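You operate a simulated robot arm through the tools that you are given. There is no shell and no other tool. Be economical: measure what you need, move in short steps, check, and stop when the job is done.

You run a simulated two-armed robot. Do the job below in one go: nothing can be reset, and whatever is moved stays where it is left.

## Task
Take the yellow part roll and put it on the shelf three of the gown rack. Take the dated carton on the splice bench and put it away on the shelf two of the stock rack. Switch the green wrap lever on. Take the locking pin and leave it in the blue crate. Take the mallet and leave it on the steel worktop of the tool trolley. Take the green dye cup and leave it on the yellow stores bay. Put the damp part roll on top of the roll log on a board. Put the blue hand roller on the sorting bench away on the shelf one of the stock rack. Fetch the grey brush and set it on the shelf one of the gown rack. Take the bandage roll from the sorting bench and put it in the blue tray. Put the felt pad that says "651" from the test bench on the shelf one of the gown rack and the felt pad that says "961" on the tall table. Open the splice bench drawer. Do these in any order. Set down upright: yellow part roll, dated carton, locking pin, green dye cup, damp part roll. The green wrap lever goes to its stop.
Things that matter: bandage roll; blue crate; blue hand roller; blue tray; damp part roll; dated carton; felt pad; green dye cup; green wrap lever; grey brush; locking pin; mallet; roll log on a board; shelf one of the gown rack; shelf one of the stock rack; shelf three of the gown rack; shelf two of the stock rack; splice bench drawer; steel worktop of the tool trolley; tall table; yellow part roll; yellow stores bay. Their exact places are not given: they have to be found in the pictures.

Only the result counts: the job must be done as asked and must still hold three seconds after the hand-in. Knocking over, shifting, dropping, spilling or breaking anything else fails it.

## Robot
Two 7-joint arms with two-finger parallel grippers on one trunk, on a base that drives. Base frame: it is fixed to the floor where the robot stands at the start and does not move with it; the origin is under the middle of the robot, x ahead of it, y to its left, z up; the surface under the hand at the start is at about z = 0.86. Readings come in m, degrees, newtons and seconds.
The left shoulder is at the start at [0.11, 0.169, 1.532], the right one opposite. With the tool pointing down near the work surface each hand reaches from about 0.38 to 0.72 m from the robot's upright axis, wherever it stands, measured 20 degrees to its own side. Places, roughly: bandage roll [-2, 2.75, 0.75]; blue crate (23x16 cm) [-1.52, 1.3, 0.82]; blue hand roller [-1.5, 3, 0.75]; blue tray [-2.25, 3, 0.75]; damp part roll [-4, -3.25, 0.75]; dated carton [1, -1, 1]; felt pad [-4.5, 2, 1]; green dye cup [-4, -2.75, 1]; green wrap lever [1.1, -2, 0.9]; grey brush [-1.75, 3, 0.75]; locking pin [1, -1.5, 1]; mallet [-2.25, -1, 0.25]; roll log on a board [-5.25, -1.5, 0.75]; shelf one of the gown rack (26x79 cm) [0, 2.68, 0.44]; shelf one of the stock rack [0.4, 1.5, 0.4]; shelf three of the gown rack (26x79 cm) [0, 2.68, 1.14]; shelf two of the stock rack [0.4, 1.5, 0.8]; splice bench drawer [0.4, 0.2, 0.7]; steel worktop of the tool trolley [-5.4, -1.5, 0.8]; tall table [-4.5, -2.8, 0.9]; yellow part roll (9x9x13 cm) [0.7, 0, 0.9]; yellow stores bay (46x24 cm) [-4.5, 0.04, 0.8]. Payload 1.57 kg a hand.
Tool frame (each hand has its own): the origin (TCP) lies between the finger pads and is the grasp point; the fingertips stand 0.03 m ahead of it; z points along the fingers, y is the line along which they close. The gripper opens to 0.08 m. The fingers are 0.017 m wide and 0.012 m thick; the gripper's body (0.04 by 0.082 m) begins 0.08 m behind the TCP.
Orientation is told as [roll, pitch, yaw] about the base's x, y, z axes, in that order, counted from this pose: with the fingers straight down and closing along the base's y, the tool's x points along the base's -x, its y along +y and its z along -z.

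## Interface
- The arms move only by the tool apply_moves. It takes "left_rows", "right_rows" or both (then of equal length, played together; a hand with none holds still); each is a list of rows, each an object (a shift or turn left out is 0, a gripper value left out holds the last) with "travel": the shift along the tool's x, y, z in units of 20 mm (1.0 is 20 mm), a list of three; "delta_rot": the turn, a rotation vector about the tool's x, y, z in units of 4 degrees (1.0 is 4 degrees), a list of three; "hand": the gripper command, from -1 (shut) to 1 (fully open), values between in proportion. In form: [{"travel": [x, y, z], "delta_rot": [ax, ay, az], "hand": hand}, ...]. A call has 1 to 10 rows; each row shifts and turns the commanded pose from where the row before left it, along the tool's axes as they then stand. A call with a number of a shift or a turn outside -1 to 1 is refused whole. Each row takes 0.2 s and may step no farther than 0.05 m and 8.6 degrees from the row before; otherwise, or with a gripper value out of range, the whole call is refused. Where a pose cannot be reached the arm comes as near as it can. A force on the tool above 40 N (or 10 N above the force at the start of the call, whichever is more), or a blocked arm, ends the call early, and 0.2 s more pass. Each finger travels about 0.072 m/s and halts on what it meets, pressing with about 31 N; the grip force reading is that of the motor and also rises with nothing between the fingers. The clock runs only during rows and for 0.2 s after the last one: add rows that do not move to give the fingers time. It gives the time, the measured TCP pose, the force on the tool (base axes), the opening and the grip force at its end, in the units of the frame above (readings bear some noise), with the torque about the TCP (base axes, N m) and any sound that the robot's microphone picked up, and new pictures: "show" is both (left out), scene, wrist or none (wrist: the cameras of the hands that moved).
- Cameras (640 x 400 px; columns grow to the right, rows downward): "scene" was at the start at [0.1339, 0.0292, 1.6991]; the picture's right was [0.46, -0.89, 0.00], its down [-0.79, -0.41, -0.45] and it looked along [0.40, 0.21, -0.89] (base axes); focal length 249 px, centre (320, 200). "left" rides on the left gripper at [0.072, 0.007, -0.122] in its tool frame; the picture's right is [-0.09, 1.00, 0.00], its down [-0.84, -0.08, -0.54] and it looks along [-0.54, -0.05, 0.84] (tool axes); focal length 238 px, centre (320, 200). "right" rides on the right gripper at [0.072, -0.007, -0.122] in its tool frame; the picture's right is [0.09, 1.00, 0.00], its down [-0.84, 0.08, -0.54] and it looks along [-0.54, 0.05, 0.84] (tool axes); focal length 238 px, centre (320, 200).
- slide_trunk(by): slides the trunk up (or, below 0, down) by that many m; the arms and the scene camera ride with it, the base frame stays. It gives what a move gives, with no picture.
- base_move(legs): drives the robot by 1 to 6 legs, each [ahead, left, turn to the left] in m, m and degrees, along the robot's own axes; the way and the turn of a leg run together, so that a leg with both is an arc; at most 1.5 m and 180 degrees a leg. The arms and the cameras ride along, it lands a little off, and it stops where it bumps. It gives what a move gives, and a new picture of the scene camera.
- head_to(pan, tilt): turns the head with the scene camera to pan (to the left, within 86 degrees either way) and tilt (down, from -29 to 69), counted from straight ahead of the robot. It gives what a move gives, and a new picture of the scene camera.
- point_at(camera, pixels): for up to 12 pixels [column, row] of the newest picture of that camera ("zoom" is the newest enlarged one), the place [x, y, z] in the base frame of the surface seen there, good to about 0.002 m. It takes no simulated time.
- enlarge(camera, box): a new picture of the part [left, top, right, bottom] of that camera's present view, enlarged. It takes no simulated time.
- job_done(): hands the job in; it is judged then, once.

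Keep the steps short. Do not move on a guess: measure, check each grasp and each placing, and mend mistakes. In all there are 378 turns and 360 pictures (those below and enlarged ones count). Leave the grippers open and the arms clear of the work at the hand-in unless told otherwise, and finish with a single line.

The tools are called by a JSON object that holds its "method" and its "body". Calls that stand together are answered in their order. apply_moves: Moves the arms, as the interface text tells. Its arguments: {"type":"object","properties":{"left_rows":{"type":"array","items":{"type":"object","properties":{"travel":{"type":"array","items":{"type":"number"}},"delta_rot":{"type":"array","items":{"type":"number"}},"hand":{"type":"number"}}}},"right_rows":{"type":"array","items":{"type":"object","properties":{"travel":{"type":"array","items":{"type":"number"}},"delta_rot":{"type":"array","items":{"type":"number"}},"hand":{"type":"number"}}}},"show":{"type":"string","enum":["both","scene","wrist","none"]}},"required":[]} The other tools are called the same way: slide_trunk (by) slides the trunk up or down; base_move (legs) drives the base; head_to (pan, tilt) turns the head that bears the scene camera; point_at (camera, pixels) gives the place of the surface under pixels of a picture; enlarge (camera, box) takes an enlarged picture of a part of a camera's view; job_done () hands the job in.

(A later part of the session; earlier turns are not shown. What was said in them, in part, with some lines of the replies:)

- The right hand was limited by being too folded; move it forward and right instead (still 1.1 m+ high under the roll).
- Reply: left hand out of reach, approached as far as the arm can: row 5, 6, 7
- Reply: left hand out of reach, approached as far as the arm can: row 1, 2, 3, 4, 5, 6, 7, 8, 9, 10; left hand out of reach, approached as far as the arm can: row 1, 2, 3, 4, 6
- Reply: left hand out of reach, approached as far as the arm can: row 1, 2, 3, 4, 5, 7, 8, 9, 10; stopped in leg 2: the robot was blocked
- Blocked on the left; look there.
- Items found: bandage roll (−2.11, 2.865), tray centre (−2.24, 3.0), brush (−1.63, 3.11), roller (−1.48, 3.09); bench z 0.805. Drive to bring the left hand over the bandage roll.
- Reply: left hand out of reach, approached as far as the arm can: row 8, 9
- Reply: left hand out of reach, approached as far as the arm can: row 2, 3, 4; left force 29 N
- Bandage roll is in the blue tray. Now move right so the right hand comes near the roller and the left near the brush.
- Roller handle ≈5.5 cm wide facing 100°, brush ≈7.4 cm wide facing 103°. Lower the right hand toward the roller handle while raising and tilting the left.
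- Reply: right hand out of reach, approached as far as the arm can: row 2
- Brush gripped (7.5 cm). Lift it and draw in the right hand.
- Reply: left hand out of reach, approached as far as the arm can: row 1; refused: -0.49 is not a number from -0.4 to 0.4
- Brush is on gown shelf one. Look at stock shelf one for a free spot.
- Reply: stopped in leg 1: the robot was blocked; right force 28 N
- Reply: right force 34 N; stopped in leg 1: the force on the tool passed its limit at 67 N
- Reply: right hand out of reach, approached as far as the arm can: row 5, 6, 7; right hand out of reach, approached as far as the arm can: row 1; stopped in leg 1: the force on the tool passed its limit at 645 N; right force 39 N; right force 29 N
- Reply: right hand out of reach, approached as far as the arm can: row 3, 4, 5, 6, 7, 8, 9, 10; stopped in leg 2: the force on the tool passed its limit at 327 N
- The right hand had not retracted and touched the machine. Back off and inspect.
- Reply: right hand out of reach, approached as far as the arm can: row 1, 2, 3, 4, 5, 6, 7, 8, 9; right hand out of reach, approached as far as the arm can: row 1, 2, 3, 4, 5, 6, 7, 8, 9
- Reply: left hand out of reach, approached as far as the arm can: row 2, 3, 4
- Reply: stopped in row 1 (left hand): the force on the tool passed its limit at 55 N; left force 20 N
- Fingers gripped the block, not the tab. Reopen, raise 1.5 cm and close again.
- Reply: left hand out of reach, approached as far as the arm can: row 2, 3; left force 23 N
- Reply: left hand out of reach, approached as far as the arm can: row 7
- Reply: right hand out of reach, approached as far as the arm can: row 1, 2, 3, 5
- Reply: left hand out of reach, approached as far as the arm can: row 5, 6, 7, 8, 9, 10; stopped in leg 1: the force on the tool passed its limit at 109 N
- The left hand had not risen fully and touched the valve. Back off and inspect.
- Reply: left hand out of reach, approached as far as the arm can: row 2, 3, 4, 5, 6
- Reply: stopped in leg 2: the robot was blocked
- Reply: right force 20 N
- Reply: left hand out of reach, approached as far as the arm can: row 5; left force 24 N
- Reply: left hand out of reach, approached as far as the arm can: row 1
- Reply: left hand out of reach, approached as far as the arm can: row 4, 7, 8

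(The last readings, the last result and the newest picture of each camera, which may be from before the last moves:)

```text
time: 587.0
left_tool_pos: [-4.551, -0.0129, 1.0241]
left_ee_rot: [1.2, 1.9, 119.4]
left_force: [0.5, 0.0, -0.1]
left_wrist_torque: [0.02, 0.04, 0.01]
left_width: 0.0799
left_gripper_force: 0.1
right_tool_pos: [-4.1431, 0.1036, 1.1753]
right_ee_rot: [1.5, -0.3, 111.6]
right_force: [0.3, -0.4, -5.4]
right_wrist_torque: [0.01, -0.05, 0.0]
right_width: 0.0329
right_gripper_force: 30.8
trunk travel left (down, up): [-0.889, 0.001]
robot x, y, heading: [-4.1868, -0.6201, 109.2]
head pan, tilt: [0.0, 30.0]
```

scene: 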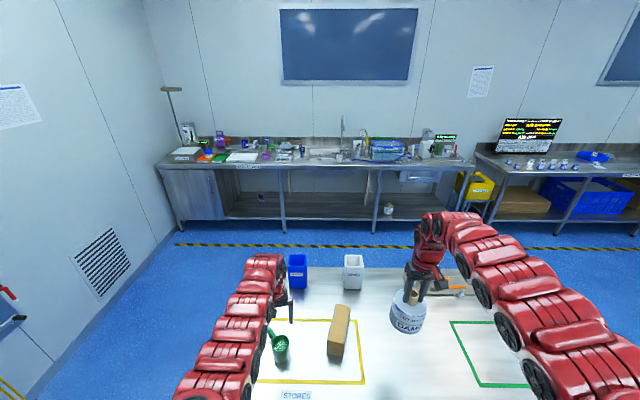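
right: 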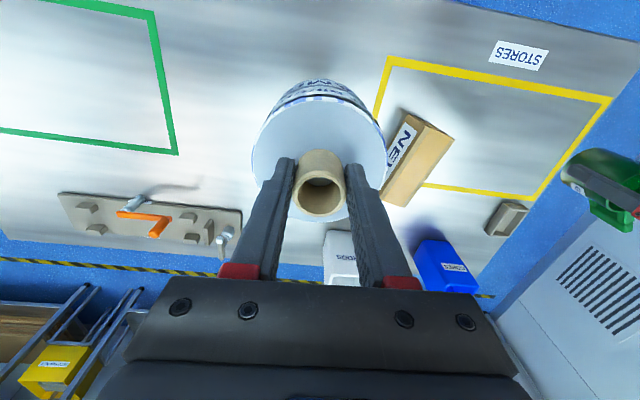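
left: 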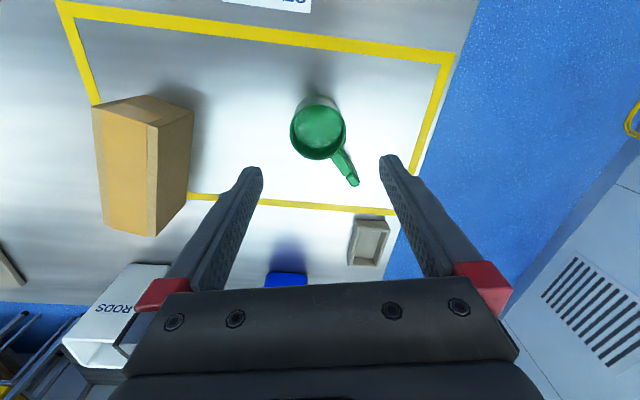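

Dye cup stands in the yellow bay. Now bring the damp roll to the roll log board on the trolley.

{"method": "base_move", "body": {"legs": [[-0.35, 0, 0], [0, 0, 90], [0.55, 0.24, 0]]}}

{"method": "apply_moves", "body": {"right_rows": [{"travel": [0, 1, 0]}, {"travel": [0, 1, 0]}, {"travel": [0, 1, 0]}, {"travel": [0, 1, 0]}, {"travel": [0, 1, 0]}], "show": "both"}}

```text
time: 596.1
left_tool_pos: [-5.1354, -1.7098, 1.0247]
left_ee_rot: [1.2, 2.0, -151.0]
left_force: [0.3, -0.4, 0.5]
left_wrist_torque: [-0.01, 0.02, -0.01]
left_width: 0.0801
left_gripper_force: 0.0
right_tool_pos: [-5.2472, -1.3018, 1.1751]
right_ee_rot: [1.6, -0.4, -158.9]
right_force: [0.6, 0.1, -4.5]
right_wrist_torque: [0.04, -0.04, -0.03]
right_width: 0.0333
right_gripper_force: 30.6
trunk travel left (down, up): [-0.889, 0.001]
robot x, y, heading: [-4.5266, -1.3573, -161.5]
head pan, tilt: [0.0, 30.0]
```

scene: 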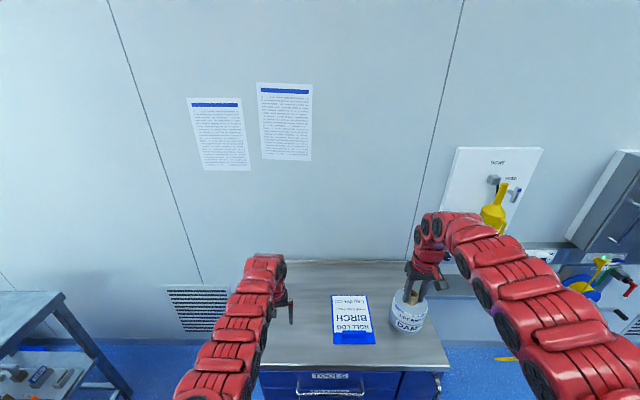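

```text
time: 597.3
left_tool_pos: [-5.1346, -1.7109, 1.0237]
left_ee_rot: [1.1, 2.1, -151.1]
left_force: [0.5, 1.3, -0.1]
left_wrist_torque: [-0.01, 0.01, 0.01]
left_width: 0.08
left_gripper_force: 0.1
right_tool_pos: [-5.2103, -1.3954, 1.1776]
right_ee_rot: [1.5, -0.3, -158.9]
right_force: [-1.0, -0.5, -4.7]
right_wrist_torque: [0.02, -0.02, 0.02]
right_width: 0.0335
right_gripper_force: 31.0
trunk travel left (down, up): [-0.889, 0.001]
robot x, y, heading: [-4.5246, -1.3546, -161.3]
head pan, tilt: [0.0, 30.0]
```

scene: 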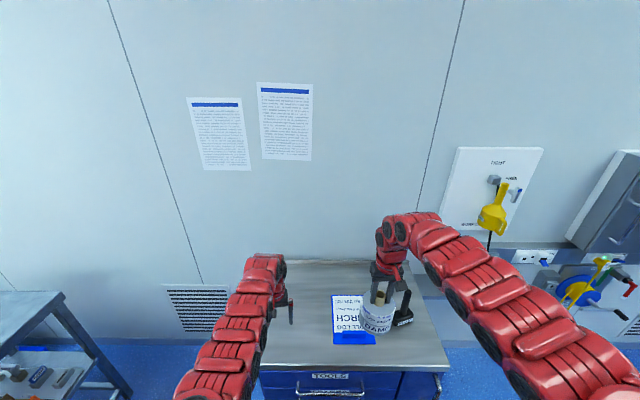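
right: 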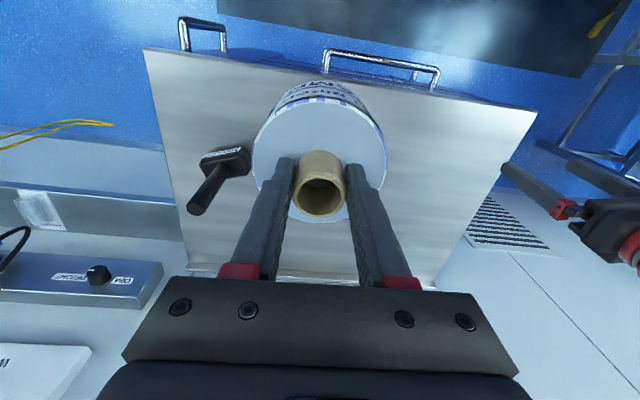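

{"method": "point_at", "body": {"camera": "scene", "pixels": [[335, 297], [362, 297], [345, 315], [353, 338], [335, 338], [338, 325]]}}

```text
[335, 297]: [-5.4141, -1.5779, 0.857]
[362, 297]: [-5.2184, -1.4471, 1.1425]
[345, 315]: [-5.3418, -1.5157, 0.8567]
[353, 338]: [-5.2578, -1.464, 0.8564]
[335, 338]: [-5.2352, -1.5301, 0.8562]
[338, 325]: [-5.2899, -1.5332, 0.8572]
```

{"method": "base_move", "body": {"legs": [[0.17, 0.041, 0]]}}

{"method": "slide_trunk", "body": {"by": -0.18}}

{"method": "enlarge", "body": {"camera": "right", "box": [0, 0, 640, 400]}}

```text
time: 598.8
left_tool_pos: [-5.2817, -1.8055, 1.0258]
left_ee_rot: [1.3, 2.0, -150.8]
left_force: [-0.2, 0.2, 0.7]
left_wrist_torque: [0.0, 0.01, 0.01]
left_width: 0.08
left_gripper_force: 0.0
right_tool_pos: [-5.3558, -1.4896, 1.18]
right_ee_rot: [1.6, -0.4, -158.9]
right_force: [0.5, 0.7, -5.2]
right_wrist_torque: [-0.01, -0.01, -0.05]
right_width: 0.0332
right_gripper_force: 31.1
trunk travel left (down, up): [-0.889, 0.001]
robot x, y, heading: [-4.6729, -1.4507, -161.4]
head pan, tilt: [0.0, 30.0]
```

scene: 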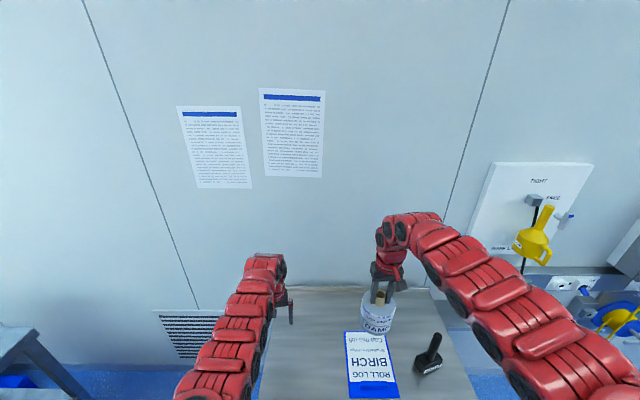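

```text
time: 600.2
left_tool_pos: [-5.2838, -1.8046, 0.8809]
left_ee_rot: [1.0, 2.0, -151.0]
left_force: [7.3, 2.1, 11.2]
left_wrist_torque: [0.52, 0.05, -0.34]
left_width: 0.0798
left_gripper_force: 0.1
right_tool_pos: [-5.3571, -1.4902, 1.0313]
right_ee_rot: [1.5, -0.5, -158.8]
right_force: [-1.2, 0.9, -5.2]
right_wrist_torque: [0.03, -0.01, 0.02]
right_width: 0.0331
right_gripper_force: 31.5
trunk travel left (down, up): [-0.742, 0.148]
robot x, y, heading: [-4.6726, -1.4467, -161.3]
head pan, tilt: [0.0, 30.0]
stopped: the force on the tool passed its limit at 77 N (the readings are from after the stop); the commanded pose is now the measured one
```

```text
1.00 times, centred on (320, 200) of right (not enlarged: the box is as wide or as high as the picture)
```

zoom: 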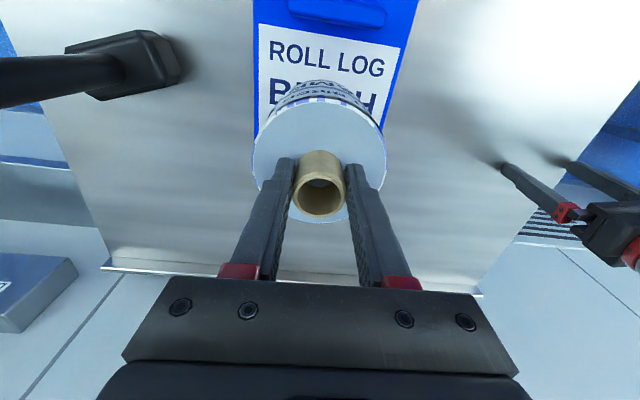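

Left fingertips touched the trolley top; raise the left hand and lower the roll by the right arm.

{"method": "apply_moves", "body": {"left_rows": [{"travel": [0, 0, -1]}, {"travel": [0, 0, -1]}, {"travel": [0, 0, -1]}, {"travel": [0, 0, -1]}], "right_rows": [{}, {"travel": [0, 0, 0.8]}, {"travel": [0, 0, 0.8]}, {"travel": [0, 0, 0.5]}], "show": "wrist"}}

{"method": "apply_moves", "body": {"right_rows": [{"travel": [0, 0, 0.15]}, {"travel": [0, 0, 0.15]}], "show": "none"}}

```text
time: 601.2
left_tool_pos: [-5.2859, -1.8052, 0.9611]
left_ee_rot: [1.0, 2.1, -150.9]
left_force: [-0.6, 0.0, 0.5]
left_wrist_torque: [0.02, 0.02, -0.01]
left_width: 0.0801
left_gripper_force: 0.0
right_tool_pos: [-5.3589, -1.4904, 0.9905]
right_ee_rot: [1.5, -0.2, -158.8]
right_force: [0.3, 1.2, -5.2]
right_wrist_torque: [0.05, -0.02, 0.0]
right_width: 0.0332
right_gripper_force: 30.9
trunk travel left (down, up): [-0.742, 0.148]
robot x, y, heading: [-4.675, -1.449, -161.4]
head pan, tilt: [0.0, 30.0]
```

right: 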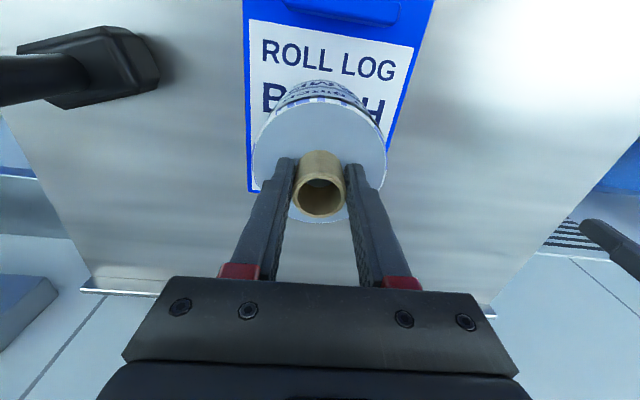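
left: 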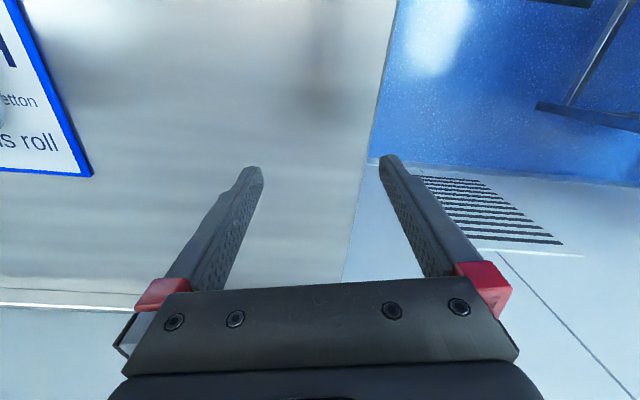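

```text
time: 601.8
left_tool_pos: [-5.2867, -1.8056, 0.96]
left_ee_rot: [1.1, 1.9, -151.0]
left_force: [0.1, 0.1, -0.5]
left_wrist_torque: [-0.02, -0.02, 0.0]
left_width: 0.0801
left_gripper_force: 0.1
right_tool_pos: [-5.3577, -1.4916, 0.9832]
right_ee_rot: [1.6, -0.3, -158.7]
right_force: [-0.2, -0.6, -4.6]
right_wrist_torque: [0.04, -0.01, -0.01]
right_width: 0.0331
right_gripper_force: 31.0
trunk travel left (down, up): [-0.742, 0.148]
robot x, y, heading: [-4.6734, -1.4488, -161.5]
head pan, tilt: [0.0, 30.0]
```

{"method": "apply_moves", "body": {"right_rows": [{"travel": [0, 0, 0.1]}, {"travel": [0, 0, 0.1]}, {"travel": [0, 0, 0.1]}], "show": "none"}}

```text
time: 602.6
left_tool_pos: [-5.2846, -1.8055, 0.9631]
left_ee_rot: [0.8, 1.8, -151.0]
left_force: [0.2, 0.0, 0.1]
left_wrist_torque: [0.03, 0.0, 0.02]
left_width: 0.0799
left_gripper_force: 0.1
right_tool_pos: [-5.3572, -1.493, 0.9807]
right_ee_rot: [1.4, -0.8, -158.7]
right_force: [-3.1, -5.7, 32.7]
right_wrist_torque: [0.72, 0.58, 0.16]
right_width: 0.0341
right_gripper_force: 30.8
trunk travel left (down, up): [-0.742, 0.148]
robot x, y, heading: [-4.6746, -1.4497, -161.6]
head pan, tilt: [0.0, 30.0]
```

Contact at 33 N; ease 2 mm, release, and rise.

{"method": "apply_moves", "body": {"right_rows": [{"travel": [0, 0, -0.12]}, {"hand": 0.0}, {"hand": 0.4}, {"hand": 1}, {"hand": 1}], "show": "none"}}

{"method": "slide_trunk", "body": {"by": 0.145}}

{"method": "base_move", "body": {"legs": [[-0.5, 0, 0]]}}

{"method": "enlarge", "body": {"camera": "scene", "box": [240, 200, 460, 350]}}

```text
time: 603.8
left_tool_pos: [-5.2863, -1.804, 0.9601]
left_ee_rot: [0.8, 2.0, -151.0]
left_force: [0.7, 0.2, -0.3]
left_wrist_torque: [0.02, 0.02, -0.05]
left_width: 0.0801
left_gripper_force: 0.0
right_tool_pos: [-5.3581, -1.4921, 0.9798]
right_ee_rot: [1.5, -0.3, -158.7]
right_force: [0.1, -0.3, -0.8]
right_wrist_torque: [0.02, 0.01, 0.0]
right_width: 0.08
right_gripper_force: 0.0
trunk travel left (down, up): [-0.742, 0.148]
robot x, y, heading: [-4.6711, -1.4481, -161.5]
head pan, tilt: [0.0, 30.0]
```

```text
time: 605.5
left_tool_pos: [-5.2861, -1.8057, 1.1062]
left_ee_rot: [0.8, 1.9, -151.1]
left_force: [0.4, -0.3, -0.7]
left_wrist_torque: [0.02, 0.0, 0.0]
left_width: 0.0798
left_gripper_force: 0.0
right_tool_pos: [-5.3573, -1.4915, 1.1247]
right_ee_rot: [1.5, -0.3, -158.7]
right_force: [0.2, 0.5, -0.2]
right_wrist_torque: [0.06, 0.01, 0.01]
right_width: 0.08
right_gripper_force: 0.0
trunk travel left (down, up): [-0.887, 0.003]
robot x, y, heading: [-4.6761, -1.4462, -161.5]
head pan, tilt: [0.0, 30.0]
```

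```text
time: 608.5
left_tool_pos: [-4.8076, -1.6461, 1.1051]
left_ee_rot: [1.0, 2.0, -150.7]
left_force: [0.3, -0.1, -0.7]
left_wrist_torque: [-0.04, 0.01, -0.01]
left_width: 0.0799
left_gripper_force: 0.0
right_tool_pos: [-4.8801, -1.3323, 1.1236]
right_ee_rot: [1.5, -0.2, -158.5]
right_force: [-0.3, -0.2, 0.1]
right_wrist_torque: [-0.01, 0.0, -0.02]
right_width: 0.08
right_gripper_force: 0.0
trunk travel left (down, up): [-0.887, 0.003]
robot x, y, heading: [-4.1941, -1.2891, -161.0]
head pan, tilt: [0.0, 30.0]
```

scene: 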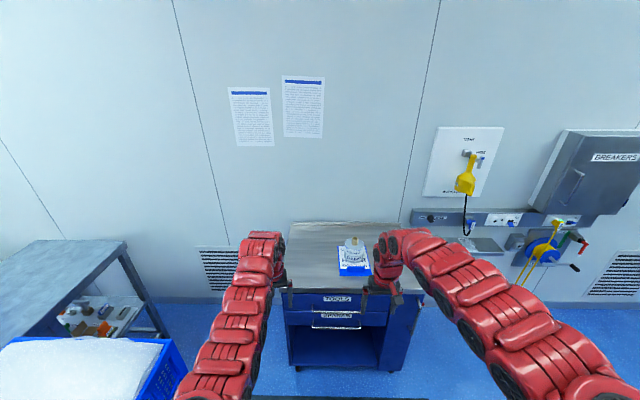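

```text
2.67 times, centred on (350, 275) of scene
```

zoom: 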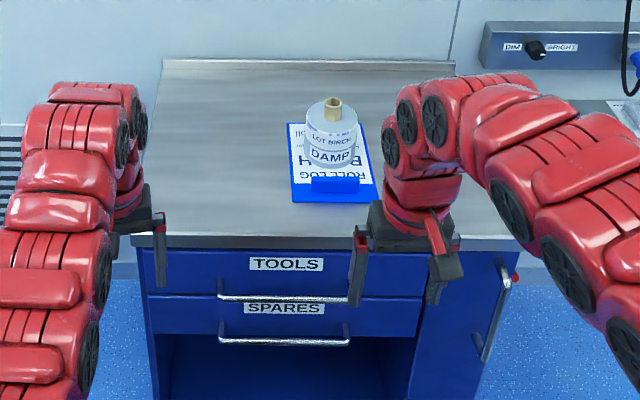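

Damp roll stands on the roll log. Last: pad 651. Retract/close the left hand and drive round the west end of the fitting bench.

{"method": "apply_moves", "body": {"left_rows": [{"travel": [0.9, 0, -0.3], "hand": -1}, {"travel": [0.9, 0, -0.3]}, {"travel": [0.9, 0, -0.3]}, {"travel": [0.9, 0, -0.3]}, {"travel": [0.9, 0, -0.3]}, {"travel": [0.9, 0, -0.3]}, {"travel": [0.9, 0, -0.3]}, {"travel": [0.9, 0, -0.3]}], "show": "none"}}

{"method": "base_move", "body": {"legs": [[0, 0, -90], [0, 0.6, 0], [1.2, 0, 0], [0.95, 0, 0]]}}

```text
time: 610.3
left_tool_pos: [-4.7524, -1.6153, 1.1296]
left_ee_rot: [1.0, 2.1, -150.8]
left_force: [-0.1, 0.1, -0.4]
left_wrist_torque: [-0.01, -0.03, 0.01]
left_width: 0.0001
left_gripper_force: 21.5
left hand out of reach, approached as far as the arm can: row 1, 4, 5, 6, 7, 8
right_tool_pos: [-4.8789, -1.3324, 1.1246]
right_ee_rot: [1.4, -0.2, -158.5]
right_force: [0.1, 0.1, -0.1]
right_wrist_torque: [-0.03, 0.01, -0.01]
right_width: 0.0798
right_gripper_force: 0.0
trunk travel left (down, up): [-0.887, 0.003]
robot x, y, heading: [-4.1978, -1.2899, -161.2]
head pan, tilt: [0.0, 30.0]
```

```text
time: 627.9
left_tool_pos: [-5.875, 1.1001, 1.1289]
left_ee_rot: [0.9, 1.9, 121.4]
left_force: [0.0, 0.7, 0.6]
left_wrist_torque: [-0.01, 0.03, -0.01]
left_width: 0.0003
left_gripper_force: 21.4
right_tool_pos: [-5.5985, 1.2379, 1.1249]
right_ee_rot: [1.5, -0.4, 113.5]
right_force: [-0.3, -1.2, -0.3]
right_wrist_torque: [0.0, 0.02, 0.01]
right_width: 0.0801
right_gripper_force: 0.1
trunk travel left (down, up): [-0.887, 0.003]
robot x, y, heading: [-5.529, 0.5508, 111.0]
head pan, tilt: [0.0, 30.0]
```

scene: 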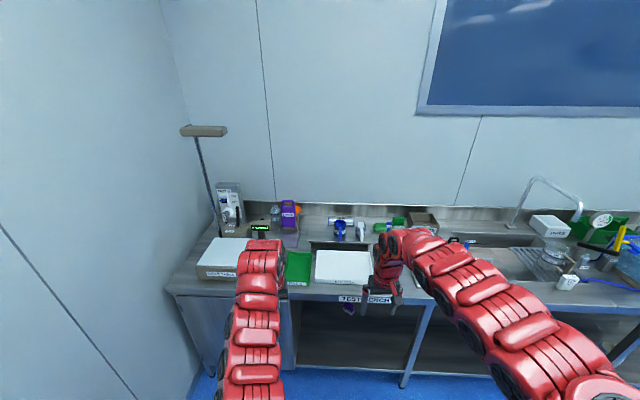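

{"method": "base_move", "body": {"legs": [[0, 0.001, -1.8], [0, -1.0, 0], [0, -0.69, 0]]}}

{"method": "apply_moves", "body": {"right_rows": [{"travel": [0, 1, 0]}, {"travel": [0, 1, 0]}, {"travel": [0, 1, 0]}, {"travel": [0, 1, 0]}], "show": "none"}}

```text
time: 636.8
left_tool_pos: [-4.2815, 1.6644, 1.1293]
left_ee_rot: [0.9, 2.1, 119.9]
left_force: [-0.4, -0.9, 0.2]
left_wrist_torque: [0.01, 0.0, 0.0]
left_width: 0.0
left_gripper_force: 21.1
right_tool_pos: [-4.0006, 1.795, 1.1245]
right_ee_rot: [1.4, -0.3, 112.3]
right_force: [0.3, -0.1, -0.3]
right_wrist_torque: [-0.02, 0.02, 0.0]
right_width: 0.0801
right_gripper_force: 0.0
trunk travel left (down, up): [-0.887, 0.003]
robot x, y, heading: [-3.9447, 1.1135, 109.5]
head pan, tilt: [0.0, 30.0]
```

scene: 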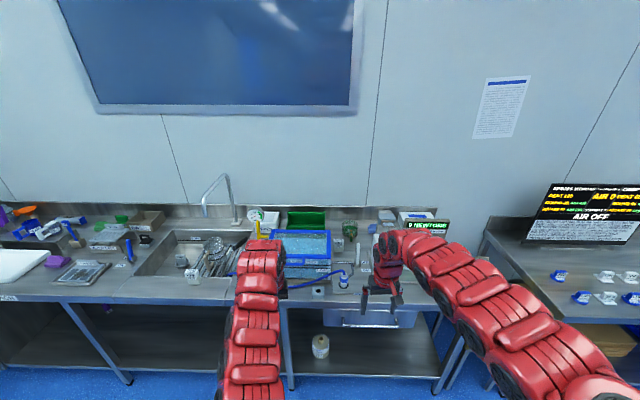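

```text
time: 637.8
left_tool_pos: [-4.282, 1.6654, 1.1295]
left_ee_rot: [0.9, 2.0, 120.0]
left_force: [-1.1, 0.6, 0.2]
left_wrist_torque: [-0.02, 0.0, 0.01]
left_width: 0.0
left_gripper_force: 21.0
right_tool_pos: [-4.075, 1.7659, 1.1281]
right_ee_rot: [1.5, -0.3, 112.1]
right_force: [-0.4, -0.1, 0.0]
right_wrist_torque: [0.0, 0.0, 0.02]
right_width: 0.0799
right_gripper_force: 0.1
trunk travel left (down, up): [-0.887, 0.003]
robot x, y, heading: [-3.9473, 1.1069, 109.8]
head pan, tilt: [0.0, 30.0]
```

{"method": "base_move", "body": {"legs": [[0.53, 0, -0.6]]}}

{"method": "enlarge", "body": {"camera": "right", "box": [0, 0, 640, 400]}}

```text
time: 640.9
left_tool_pos: [-4.4553, 2.1736, 1.13]
left_ee_rot: [1.0, 1.9, 119.4]
left_force: [-0.3, -0.4, 0.1]
left_wrist_torque: [-0.02, -0.01, -0.03]
left_width: 0.0
left_gripper_force: 20.9
right_tool_pos: [-4.2468, 2.273, 1.1266]
right_ee_rot: [1.4, -0.3, 111.8]
right_force: [-0.2, 0.5, 0.8]
right_wrist_torque: [0.03, -0.01, -0.01]
right_width: 0.0803
right_gripper_force: 0.0
trunk travel left (down, up): [-0.887, 0.003]
robot x, y, heading: [-4.123, 1.6208, 108.9]
head pan, tilt: [0.0, 30.0]
```

scene: 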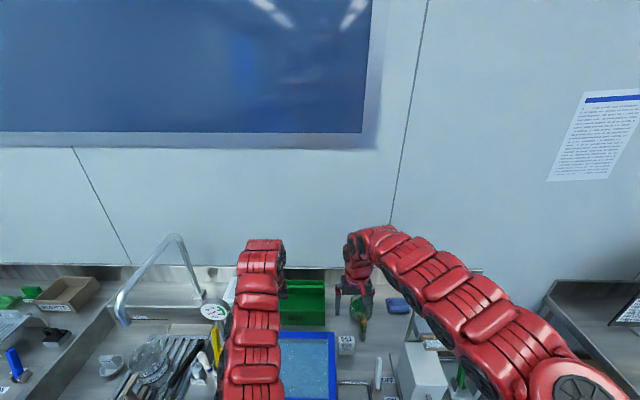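

```text
1.00 times, centred on (320, 200) of right (not enlarged: the box is as wide or as high as the picture)
```

zoom: 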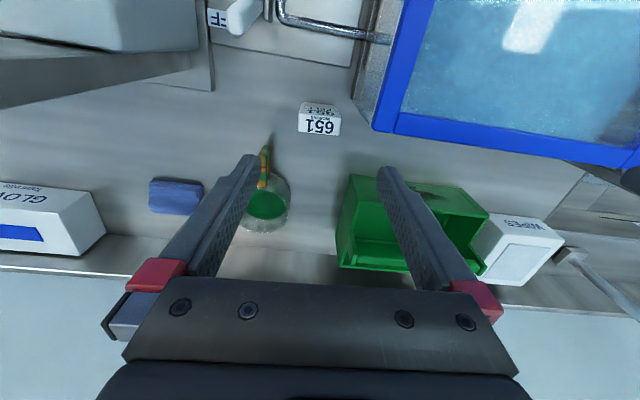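

{"method": "point_at", "body": {"camera": "zoom", "pixels": [[299, 119], [339, 122], [319, 126], [298, 132], [338, 136], [318, 105], [265, 185], [265, 150], [375, 125], [345, 180]]}}

```text
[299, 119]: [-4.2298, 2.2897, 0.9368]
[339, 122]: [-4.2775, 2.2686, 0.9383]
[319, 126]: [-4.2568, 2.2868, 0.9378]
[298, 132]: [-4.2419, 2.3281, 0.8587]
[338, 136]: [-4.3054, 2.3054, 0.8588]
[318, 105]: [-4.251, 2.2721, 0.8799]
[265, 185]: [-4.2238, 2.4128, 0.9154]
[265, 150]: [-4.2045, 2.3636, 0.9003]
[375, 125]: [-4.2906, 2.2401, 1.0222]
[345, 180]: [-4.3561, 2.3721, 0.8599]
```

{"method": "apply_moves", "body": {"right_rows": [{"travel": [-0.85, 0.15, 0.5], "hand": 0.8}, {"travel": [0, 0, 1]}, {"travel": [0, 0, 1]}, {"travel": [0, 0, 1]}, {"travel": [0, 0, 1]}, {"travel": [0, 0, 1]}, {"travel": [0, 0, 1]}, {"travel": [0, 0, 1]}], "show": "wrist"}}

```text
time: 642.7
left_tool_pos: [-4.4544, 2.1736, 1.1299]
left_ee_rot: [0.9, 2.0, 119.4]
left_force: [0.0, 0.4, 0.4]
left_wrist_torque: [-0.01, -0.01, 0.01]
left_width: 0.0
left_gripper_force: 21.0
right_tool_pos: [-4.2592, 2.2871, 0.9772]
right_ee_rot: [1.4, -0.3, 111.7]
right_force: [-0.4, -0.4, -0.3]
right_wrist_torque: [0.0, 0.0, -0.03]
right_width: 0.0721
right_gripper_force: 0.0
trunk travel left (down, up): [-0.887, 0.003]
robot x, y, heading: [-4.1236, 1.6247, 109.2]
head pan, tilt: [0.0, 30.0]
```

right: 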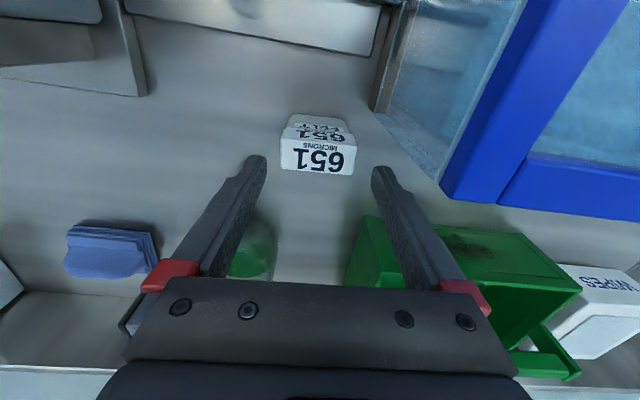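

{"method": "apply_moves", "body": {"right_rows": [{"travel": [0, 0, 1]}, {"travel": [0, 0, 1]}, {"travel": [0, 0, 1]}, {"hand": -1}, {"hand": -1}, {"hand": -1}, {"hand": -1}], "show": "wrist"}}

```text
time: 644.3
left_tool_pos: [-4.4533, 2.175, 1.1305]
left_ee_rot: [1.1, 2.0, 119.5]
left_force: [0.1, -0.9, 0.2]
left_wrist_torque: [0.03, 0.0, 0.02]
left_width: 0.0
left_gripper_force: 21.4
right_tool_pos: [-4.2562, 2.2807, 0.9414]
right_ee_rot: [1.6, -0.3, 111.7]
right_force: [1.2, 2.0, 3.8]
right_wrist_torque: [0.2, -0.21, 0.04]
right_width: 0.0555
right_gripper_force: 31.3
right hand out of reach, approached as far as the arm can: row 2, 3
trunk travel left (down, up): [-0.887, 0.003]
robot x, y, heading: [-4.1258, 1.6206, 109.1]
head pan, tilt: [0.0, 30.0]
```

right: 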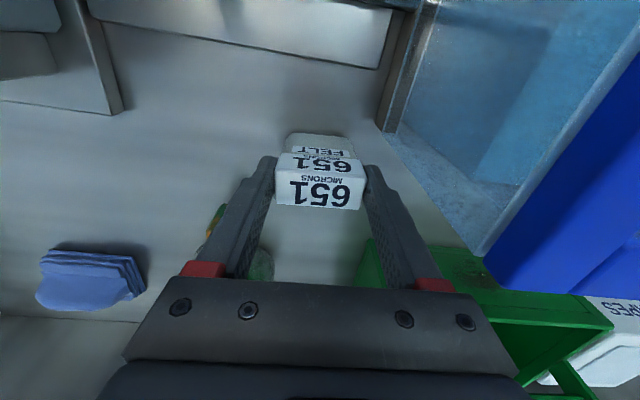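

Pad 651 gripped. Lift and back out.

{"method": "apply_moves", "body": {"right_rows": [{"travel": [0, 0, -1]}, {"travel": [0, 0, -1]}, {"travel": [0, 0, -1]}, {"travel": [0, 0, -1]}, {"travel": [0, 0, -1]}, {"travel": [0, 0, -1]}, {"travel": [0, 0, -1]}, {"travel": [0, 0, -1]}, {"travel": [0, 0, -1]}, {"travel": [0, 0, -1]}], "show": "wrist"}}

```text
time: 646.5
left_tool_pos: [-4.4542, 2.1744, 1.1297]
left_ee_rot: [0.9, 2.0, 119.5]
left_force: [-0.2, -0.9, 0.6]
left_wrist_torque: [0.0, 0.04, -0.04]
left_width: 0.0
left_gripper_force: 21.4
right_tool_pos: [-4.2539, 2.2806, 1.1405]
right_ee_rot: [1.5, -0.2, 111.7]
right_force: [0.2, -0.4, -1.3]
right_wrist_torque: [0.02, -0.01, 0.03]
right_width: 0.0554
right_gripper_force: 30.7
trunk travel left (down, up): [-0.887, 0.003]
robot x, y, heading: [-4.1232, 1.6185, 109.1]
head pan, tilt: [0.0, 30.0]
```

right: 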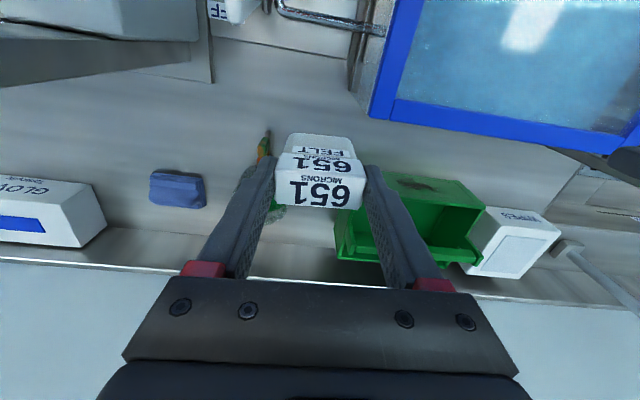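

{"method": "base_move", "body": {"legs": [[-0.42, 0, 0], [0, -1.3, 0], [0, -1.3, 0]]}}

{"method": "base_move", "body": {"legs": [[0, 0, -90]]}}

```text
time: 661.3
left_tool_pos: [-1.8617, 2.6117, 1.1288]
left_ee_rot: [0.9, 2.0, 120.4]
left_force: [0.0, -0.1, 0.2]
left_wrist_torque: [0.0, 0.03, -0.02]
left_width: 0.0
left_gripper_force: 21.4
right_tool_pos: [-1.661, 2.7216, 1.1415]
right_ee_rot: [1.5, -0.2, 112.7]
right_force: [0.8, -0.9, -1.3]
right_wrist_torque: [0.01, 0.01, -0.02]
right_width: 0.0555
right_gripper_force: 30.9
trunk travel left (down, up): [-0.887, 0.003]
robot x, y, heading: [-1.5202, 2.0623, 110.0]
head pan, tilt: [0.0, 30.0]
```

scene: 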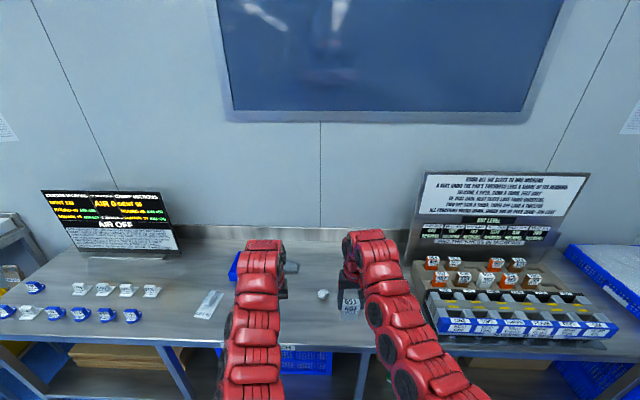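

```text
time: 665.5
left_tool_pos: [-0.9756, 2.4072, 1.1291]
left_ee_rot: [1.0, 2.0, 31.1]
left_force: [0.2, 0.2, 0.3]
left_wrist_torque: [0.02, -0.02, -0.02]
left_width: 0.0
left_gripper_force: 21.5
right_tool_pos: [-0.8631, 2.2112, 1.14]
right_ee_rot: [1.6, -0.2, 23.5]
right_force: [0.4, -0.1, -1.7]
right_wrist_torque: [0.04, -0.03, -0.02]
right_width: 0.0555
right_gripper_force: 31.3
trunk travel left (down, up): [-0.887, 0.003]
robot x, y, heading: [-1.5225, 2.062, 21.0]
head pan, tilt: [0.0, 30.0]
```

scene: 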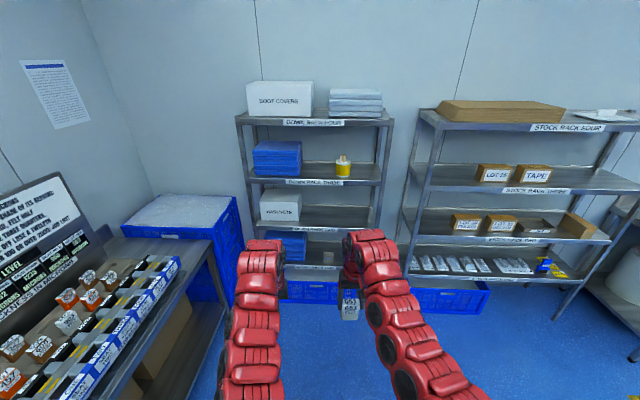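

Now tilt the right hand forward 60° and lower the trunk.

{"method": "apply_moves", "body": {"right_rows": [{"delta_rot": [0, -1, 0]}, {"delta_rot": [0, -1, 0]}, {"delta_rot": [0, -1, 0]}, {"delta_rot": [0, -1, 0]}, {"delta_rot": [0, -1, 0]}, {"delta_rot": [0, -1, 0]}, {"delta_rot": [0, -1, 0]}, {"delta_rot": [0, -1, 0]}, {"delta_rot": [0, -1, 0]}, {"delta_rot": [0, -1, 0]}], "show": "none"}}

{"method": "apply_moves", "body": {"right_rows": [{"delta_rot": [0, -1, 0]}, {"delta_rot": [0, -1, 0]}, {"delta_rot": [0, -1, 0]}, {"delta_rot": [0, -1, 0]}, {"delta_rot": [0, -1, 0]}, {"travel": [-0.45, 0, 0.85]}, {"travel": [-0.45, 0, 0.85]}, {"travel": [-0.45, 0, 0.85]}, {"travel": [-0.45, 0, 0.85]}], "show": "none"}}

{"method": "slide_trunk", "body": {"by": -0.4}}

```text
time: 667.7
left_tool_pos: [-0.9767, 2.4078, 1.1299]
left_ee_rot: [0.9, 1.9, 31.2]
left_force: [-0.4, -0.2, 0.3]
left_wrist_torque: [0.04, 0.02, 0.02]
left_width: 0.0
left_gripper_force: 21.2
right_tool_pos: [-0.8634, 2.2103, 1.1416]
right_ee_rot: [1.9, -40.3, 22.2]
right_force: [0.6, -0.5, -1.3]
right_wrist_torque: [-0.05, 0.01, 0.03]
right_width: 0.0554
right_gripper_force: 31.0
trunk travel left (down, up): [-0.887, 0.003]
robot x, y, heading: [-1.522, 2.0638, 20.8]
head pan, tilt: [0.0, 30.0]
```

```text
time: 669.7
left_tool_pos: [-0.9749, 2.4088, 1.1289]
left_ee_rot: [1.0, 2.0, 31.2]
left_force: [-0.2, -1.2, 0.5]
left_wrist_torque: [-0.02, 0.02, -0.02]
left_width: 0.0
left_gripper_force: 21.2
right_tool_pos: [-0.7923, 2.241, 1.1376]
right_ee_rot: [3.2, -60.2, 20.8]
right_force: [-0.4, 0.2, -1.8]
right_wrist_torque: [0.0, 0.05, 0.02]
right_width: 0.0555
right_gripper_force: 31.0
trunk travel left (down, up): [-0.887, 0.003]
robot x, y, heading: [-1.518, 2.0609, 20.6]
head pan, tilt: [0.0, 30.0]
```

```text
time: 673.5
left_tool_pos: [-0.9757, 2.4085, 0.7295]
left_ee_rot: [1.0, 2.0, 31.2]
left_force: [0.0, -0.7, -0.6]
left_wrist_torque: [0.0, 0.02, -0.01]
left_width: 0.0
left_gripper_force: 21.0
right_tool_pos: [-0.7942, 2.2411, 0.7363]
right_ee_rot: [3.1, -60.2, 20.6]
right_force: [-0.2, -0.2, -0.9]
right_wrist_torque: [-0.01, 0.01, 0.0]
right_width: 0.0553
right_gripper_force: 30.6
trunk travel left (down, up): [-0.487, 0.403]
robot x, y, heading: [-1.5202, 2.0637, 20.9]
head pan, tilt: [0.0, 30.0]
```

{"method": "slide_trunk", "body": {"by": -0.2}}

{"method": "base_move", "body": {"legs": [[0, 0, -1.8], [0.55, -0.1, 0]]}}

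{"method": "head_to", "body": {"pan": -5, "tilt": 35}}

```text
time: 675.7
left_tool_pos: [-0.9759, 2.4085, 0.5294]
left_ee_rot: [1.0, 2.0, 31.2]
left_force: [0.4, -0.2, 0.6]
left_wrist_torque: [-0.01, 0.01, -0.01]
left_width: 0.0003
left_gripper_force: 21.1
right_tool_pos: [-0.7942, 2.2405, 0.5376]
right_ee_rot: [3.2, -60.2, 20.7]
right_force: [0.0, 0.3, -0.9]
right_wrist_torque: [0.0, 0.04, 0.01]
right_width: 0.0553
right_gripper_force: 31.1
trunk travel left (down, up): [-0.287, 0.603]
robot x, y, heading: [-1.5224, 2.0623, 20.8]
head pan, tilt: [0.0, 30.0]
```

```text
time: 679.3
left_tool_pos: [-0.405, 2.4704, 0.5296]
left_ee_rot: [0.9, 2.0, 29.0]
left_force: [-0.3, 0.0, -0.3]
left_wrist_torque: [0.04, 0.01, 0.03]
left_width: 0.0
left_gripper_force: 20.7
right_tool_pos: [-0.2306, 2.2956, 0.5374]
right_ee_rot: [3.1, -60.1, 18.4]
right_force: [0.0, 0.0, -1.1]
right_wrist_torque: [0.02, 0.02, 0.01]
right_width: 0.0552
right_gripper_force: 30.4
trunk travel left (down, up): [-0.287, 0.603]
robot x, y, heading: [-0.9652, 2.1492, 18.7]
head pan, tilt: [0.0, 30.0]
```

scene: 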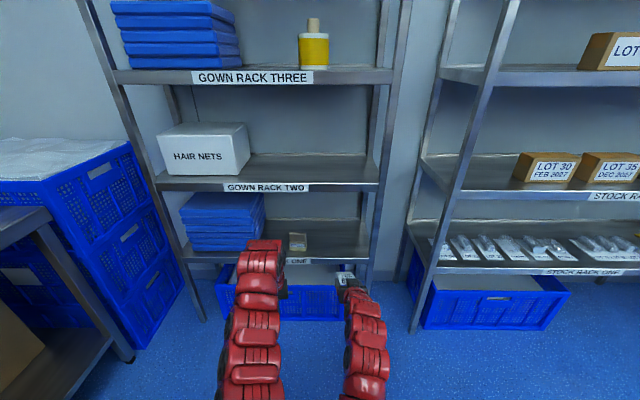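

```text
time: 680.0
left_tool_pos: [-0.4054, 2.4714, 0.5297]
left_ee_rot: [1.0, 2.1, 29.0]
left_force: [0.2, -0.3, 0.8]
left_wrist_torque: [-0.01, -0.01, -0.01]
left_width: 0.0
left_gripper_force: 21.6
right_tool_pos: [-0.2308, 2.2971, 0.5368]
right_ee_rot: [3.1, -60.1, 18.5]
right_force: [-0.6, 0.3, -1.9]
right_wrist_torque: [-0.05, 0.06, 0.01]
right_width: 0.0553
right_gripper_force: 30.9
trunk travel left (down, up): [-0.287, 0.603]
robot x, y, heading: [-0.9613, 2.1452, 18.5]
head pan, tilt: [-5.0, 35.0]
```

scene: 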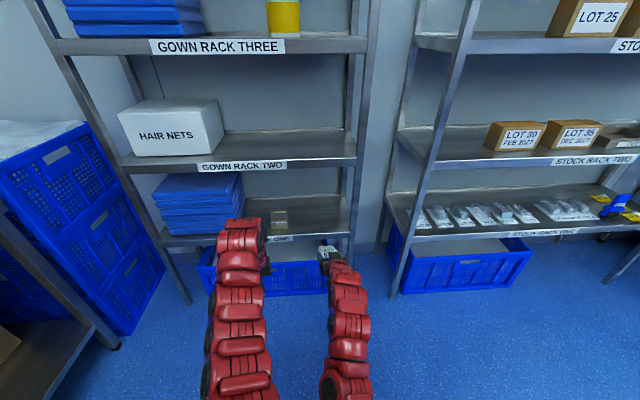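

{"method": "base_move", "body": {"legs": [[0.235, 0.005, 0]]}}

{"method": "slide_trunk", "body": {"by": -0.025}}

{"method": "apply_moves", "body": {"right_rows": [{"travel": [0.15, 0, 0.09]}, {"travel": [0.15, 0, 0.09]}], "show": "wrist"}}

```text
time: 681.7
left_tool_pos: [-0.1863, 2.5496, 0.5289]
left_ee_rot: [1.0, 2.0, 29.0]
left_force: [-0.5, 0.0, -0.2]
left_wrist_torque: [-0.03, 0.01, 0.0]
left_width: 0.0
left_gripper_force: 21.1
right_tool_pos: [-0.0118, 2.3744, 0.5368]
right_ee_rot: [3.1, -60.2, 18.5]
right_force: [-1.2, -0.3, -1.0]
right_wrist_torque: [-0.05, 0.03, 0.04]
right_width: 0.0551
right_gripper_force: 31.2
trunk travel left (down, up): [-0.287, 0.603]
robot x, y, heading: [-0.7455, 2.2236, 18.5]
head pan, tilt: [-5.0, 35.0]
```

scene: 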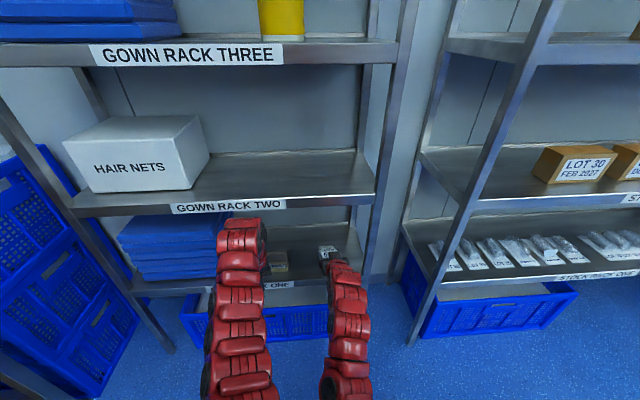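

```text
time: 682.4
left_tool_pos: [-0.1871, 2.5496, 0.5039]
left_ee_rot: [0.9, 2.0, 28.9]
left_force: [-0.3, 0.2, 0.1]
left_wrist_torque: [0.01, -0.02, -0.01]
left_width: 0.0
left_gripper_force: 20.6
right_tool_pos: [-0.0124, 2.3743, 0.5137]
right_ee_rot: [3.1, -60.1, 18.5]
right_force: [-1.0, 0.0, -1.3]
right_wrist_torque: [-0.05, 0.02, -0.03]
right_width: 0.0551
right_gripper_force: 30.9
trunk travel left (down, up): [-0.262, 0.628]
robot x, y, heading: [-0.7495, 2.2246, 18.6]
head pan, tilt: [-5.0, 35.0]
```

```text
time: 683.0
left_tool_pos: [-0.1862, 2.5484, 0.5035]
left_ee_rot: [1.0, 1.9, 28.9]
left_force: [0.2, -0.3, -0.9]
left_wrist_torque: [-0.01, 0.03, 0.02]
left_width: 0.0
left_gripper_force: 21.3
right_tool_pos: [-0.0116, 2.3739, 0.5058]
right_ee_rot: [3.1, -60.1, 18.5]
right_force: [-0.2, -0.2, -1.3]
right_wrist_torque: [-0.04, 0.06, 0.0]
right_width: 0.0553
right_gripper_force: 30.6
trunk travel left (down, up): [-0.262, 0.628]
robot x, y, heading: [-0.7437, 2.2233, 18.4]
head pan, tilt: [-5.0, 35.0]
```

right: 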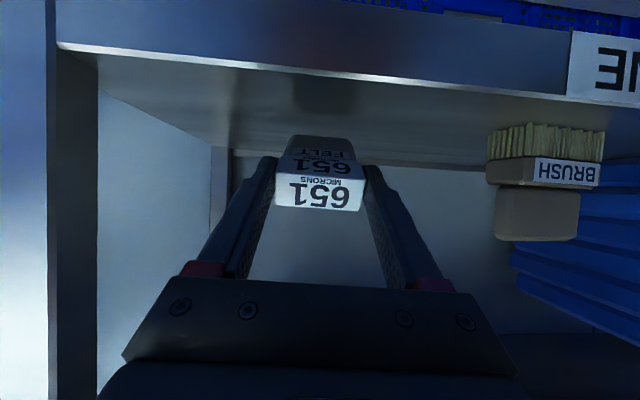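

{"method": "apply_moves", "body": {"right_rows": [{"travel": [0.15, 0, 0.09]}, {"travel": [0.15, 0, 0.09]}, {"travel": [0.15, 0, 0.09]}], "show": "none"}}

```text
time: 683.8
left_tool_pos: [-0.1868, 2.5484, 0.507]
left_ee_rot: [0.9, 1.9, 28.9]
left_force: [0.4, 0.4, 0.8]
left_wrist_torque: [0.04, -0.02, 0.01]
left_width: 0.0001
left_gripper_force: 21.1
right_tool_pos: [-0.0109, 2.3743, 0.498]
right_ee_rot: [3.0, -60.5, 18.3]
right_force: [-1.0, 0.5, 10.7]
right_wrist_torque: [-0.01, -0.81, 0.04]
right_width: 0.0553
right_gripper_force: 31.0
trunk travel left (down, up): [-0.262, 0.628]
robot x, y, heading: [-0.7471, 2.2196, 18.2]
head pan, tilt: [-5.0, 35.0]
```

{"method": "apply_moves", "body": {"right_rows": [{"travel": [-0.3, 0, -0.18]}], "show": "none"}}

{"method": "base_move", "body": {"legs": [[0.045, 0, 0]]}}

{"method": "apply_moves", "body": {"right_rows": [{"travel": [0.2, 0, 0.12], "delta_rot": [0, -1, 0]}, {"travel": [0.15, 0, 0.09], "delta_rot": [0, -1, 0]}, {"travel": [0.2, 0, 0.1], "delta_rot": [0, -1, 0]}, {"travel": [0.2, 0, 0.1], "delta_rot": [0, -1, 0]}], "show": "wrist"}}

```text
time: 684.2
left_tool_pos: [-0.1873, 2.5491, 0.5043]
left_ee_rot: [1.0, 1.9, 28.8]
left_force: [-0.6, -0.3, -0.5]
left_wrist_torque: [0.01, 0.01, 0.03]
left_width: 0.0
left_gripper_force: 21.0
right_tool_pos: [-0.0118, 2.3755, 0.5022]
right_ee_rot: [3.1, -60.0, 18.4]
right_force: [-0.7, -0.2, -1.0]
right_wrist_torque: [-0.02, 0.08, -0.03]
right_width: 0.0554
right_gripper_force: 30.5
trunk travel left (down, up): [-0.262, 0.628]
robot x, y, heading: [-0.7463, 2.2256, 18.4]
head pan, tilt: [-5.0, 35.0]
```

```text
time: 685.1
left_tool_pos: [-0.1441, 2.5633, 0.5041]
left_ee_rot: [0.9, 2.0, 28.9]
left_force: [0.9, -0.2, -0.7]
left_wrist_torque: [0.0, 0.01, 0.03]
left_width: 0.0
left_gripper_force: 21.1
right_tool_pos: [0.0329, 2.3912, 0.502]
right_ee_rot: [3.1, -60.1, 18.5]
right_force: [-0.8, -0.1, -1.8]
right_wrist_torque: [-0.02, 0.04, -0.04]
right_width: 0.055
right_gripper_force: 31.2
trunk travel left (down, up): [-0.262, 0.628]
robot x, y, heading: [-0.7043, 2.2369, 18.4]
head pan, tilt: [-5.0, 35.0]
```

scene: 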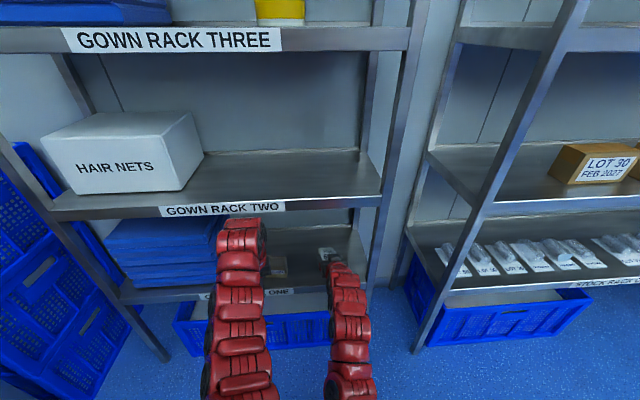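

```text
time: 686.1
left_tool_pos: [-0.1439, 2.5631, 0.5052]
left_ee_rot: [1.0, 2.1, 28.9]
left_force: [0.3, 0.7, -0.7]
left_wrist_torque: [0.02, -0.02, 0.01]
left_width: 0.0
left_gripper_force: 20.8
right_tool_pos: [0.0327, 2.3897, 0.4863]
right_ee_rot: [6.4, -76.2, 15.0]
right_force: [-0.2, 0.0, -0.6]
right_wrist_torque: [-0.07, 0.04, -0.02]
right_width: 0.0554
right_gripper_force: 31.2
trunk travel left (down, up): [-0.262, 0.628]
robot x, y, heading: [-0.7022, 2.2391, 18.3]
head pan, tilt: [-5.0, 35.0]
```

right: 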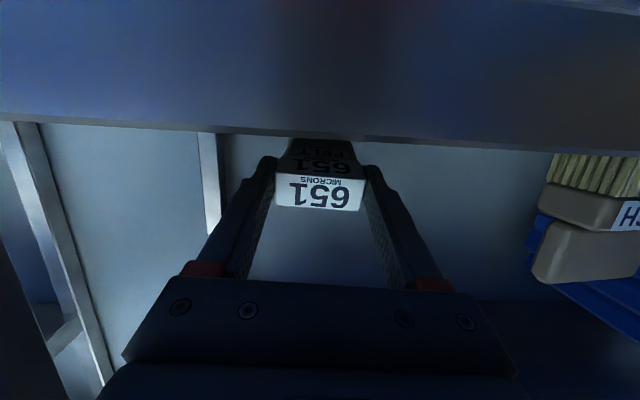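

{"method": "apply_moves", "body": {"right_rows": [{"travel": [0.15, 0, 0.03]}, {"hand": 1}, {"hand": 1}, {"hand": 1}], "show": "none"}}

{"method": "base_move", "body": {"legs": [[-0.35, 0, 0]]}}

{"method": "enlarge", "body": {"camera": "scene", "box": [130, 60, 420, 300]}}

```text
time: 687.1
left_tool_pos: [-0.1444, 2.5637, 0.5044]
left_ee_rot: [1.0, 2.0, 28.9]
left_force: [-0.5, 0.1, 0.3]
left_wrist_torque: [-0.01, 0.05, -0.04]
left_width: 0.0
left_gripper_force: 21.9
right_tool_pos: [0.0312, 2.3896, 0.483]
right_ee_rot: [6.5, -76.1, 14.8]
right_force: [-0.6, 0.5, -0.1]
right_wrist_torque: [-0.02, -0.03, 0.02]
right_width: 0.08
right_gripper_force: 0.0
trunk travel left (down, up): [-0.262, 0.628]
robot x, y, heading: [-0.7033, 2.2366, 18.5]
head pan, tilt: [-5.0, 35.0]
```

```text
time: 689.4
left_tool_pos: [-0.4743, 2.455, 0.5042]
left_ee_rot: [0.9, 1.8, 29.0]
left_force: [0.0, 0.8, -1.1]
left_wrist_torque: [-0.01, 0.02, 0.01]
left_width: 0.0
left_gripper_force: 21.9
right_tool_pos: [-0.2974, 2.2817, 0.4838]
right_ee_rot: [6.5, -76.2, 15.1]
right_force: [-1.0, 0.3, 0.4]
right_wrist_torque: [0.03, 0.06, -0.01]
right_width: 0.0803
right_gripper_force: 0.0
trunk travel left (down, up): [-0.262, 0.628]
robot x, y, heading: [-1.0342, 2.133, 18.7]
head pan, tilt: [-5.0, 35.0]
```

scene: 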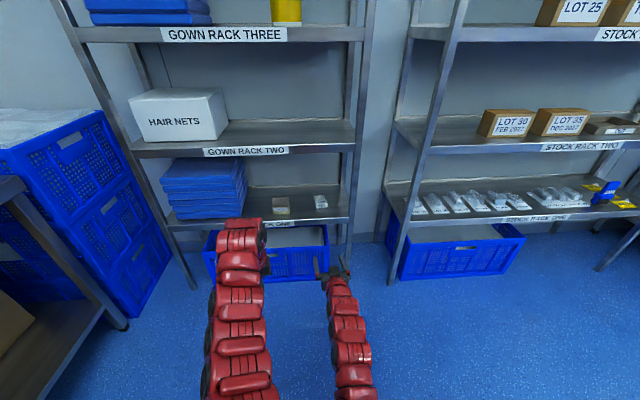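

```text
1.67 times, centred on (275, 180) of scene
```

zoom: 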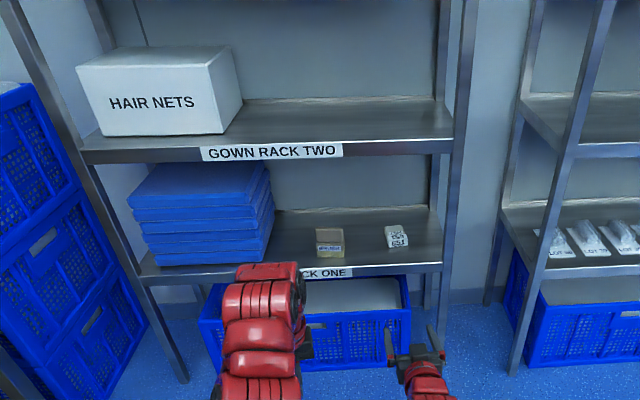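

Pad 651 lies on gown shelf one beside the brush. Open the left gripper and move clear.

{"method": "apply_moves", "body": {"left_rows": [{"hand": 1}, {"hand": 1}, {"hand": 1}, {"hand": 1}, {"hand": 1}, {"hand": 1}], "show": "none"}}

{"method": "head_to", "body": {"pan": -75, "tilt": 20}}

```text
time: 690.8
left_tool_pos: [-0.4724, 2.4548, 0.5054]
left_ee_rot: [1.0, 2.0, 29.1]
left_force: [0.2, -0.7, 0.1]
left_wrist_torque: [0.0, 0.0, -0.02]
left_width: 0.0799
left_gripper_force: 0.1
right_tool_pos: [-0.2974, 2.2821, 0.483]
right_ee_rot: [6.4, -76.2, 15.3]
right_force: [0.2, -0.2, -0.4]
right_wrist_torque: [-0.02, -0.04, 0.01]
right_width: 0.0801
right_gripper_force: 0.0
trunk travel left (down, up): [-0.262, 0.628]
robot x, y, heading: [-1.0364, 2.1295, 18.7]
head pan, tilt: [-5.0, 35.0]
```

```text
time: 692.2
left_tool_pos: [-0.4739, 2.4539, 0.5048]
left_ee_rot: [1.0, 2.0, 29.1]
left_force: [0.4, -1.1, 1.3]
left_wrist_torque: [0.02, 0.04, -0.03]
left_width: 0.0802
left_gripper_force: 0.1
right_tool_pos: [-0.2971, 2.2818, 0.4835]
right_ee_rot: [6.5, -76.3, 15.1]
right_force: [0.3, 0.3, -0.3]
right_wrist_torque: [0.03, 0.01, 0.01]
right_width: 0.0799
right_gripper_force: 0.1
trunk travel left (down, up): [-0.262, 0.628]
robot x, y, heading: [-1.0326, 2.1289, 18.6]
head pan, tilt: [-75.0, 20.0]
```

scene: 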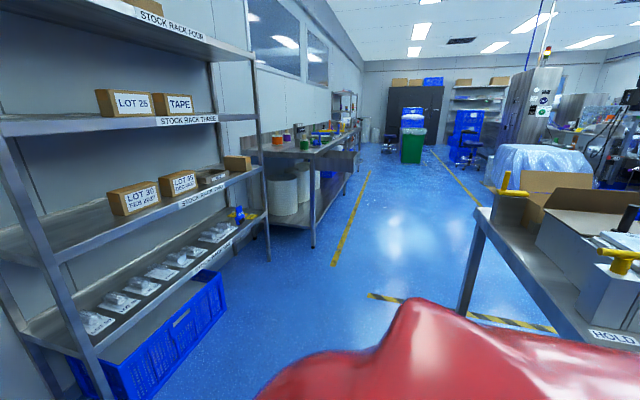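

All items are placed, the grippers are open and the arms are clear, so I'm handing the job in.

{"method": "job_done", "body": {}}

```text
The job is handed in.
```

All thirteen jobs are done and handed in; the green wrap lever is at its ON stop and the splice bench drawer is open to its stop. Along the way my hands knocked four fixtures: the green lever's tip, the machine beside it, the test bench valve and the trolley top. None looked moved afterwards, though I didn't check the trolley top closely.
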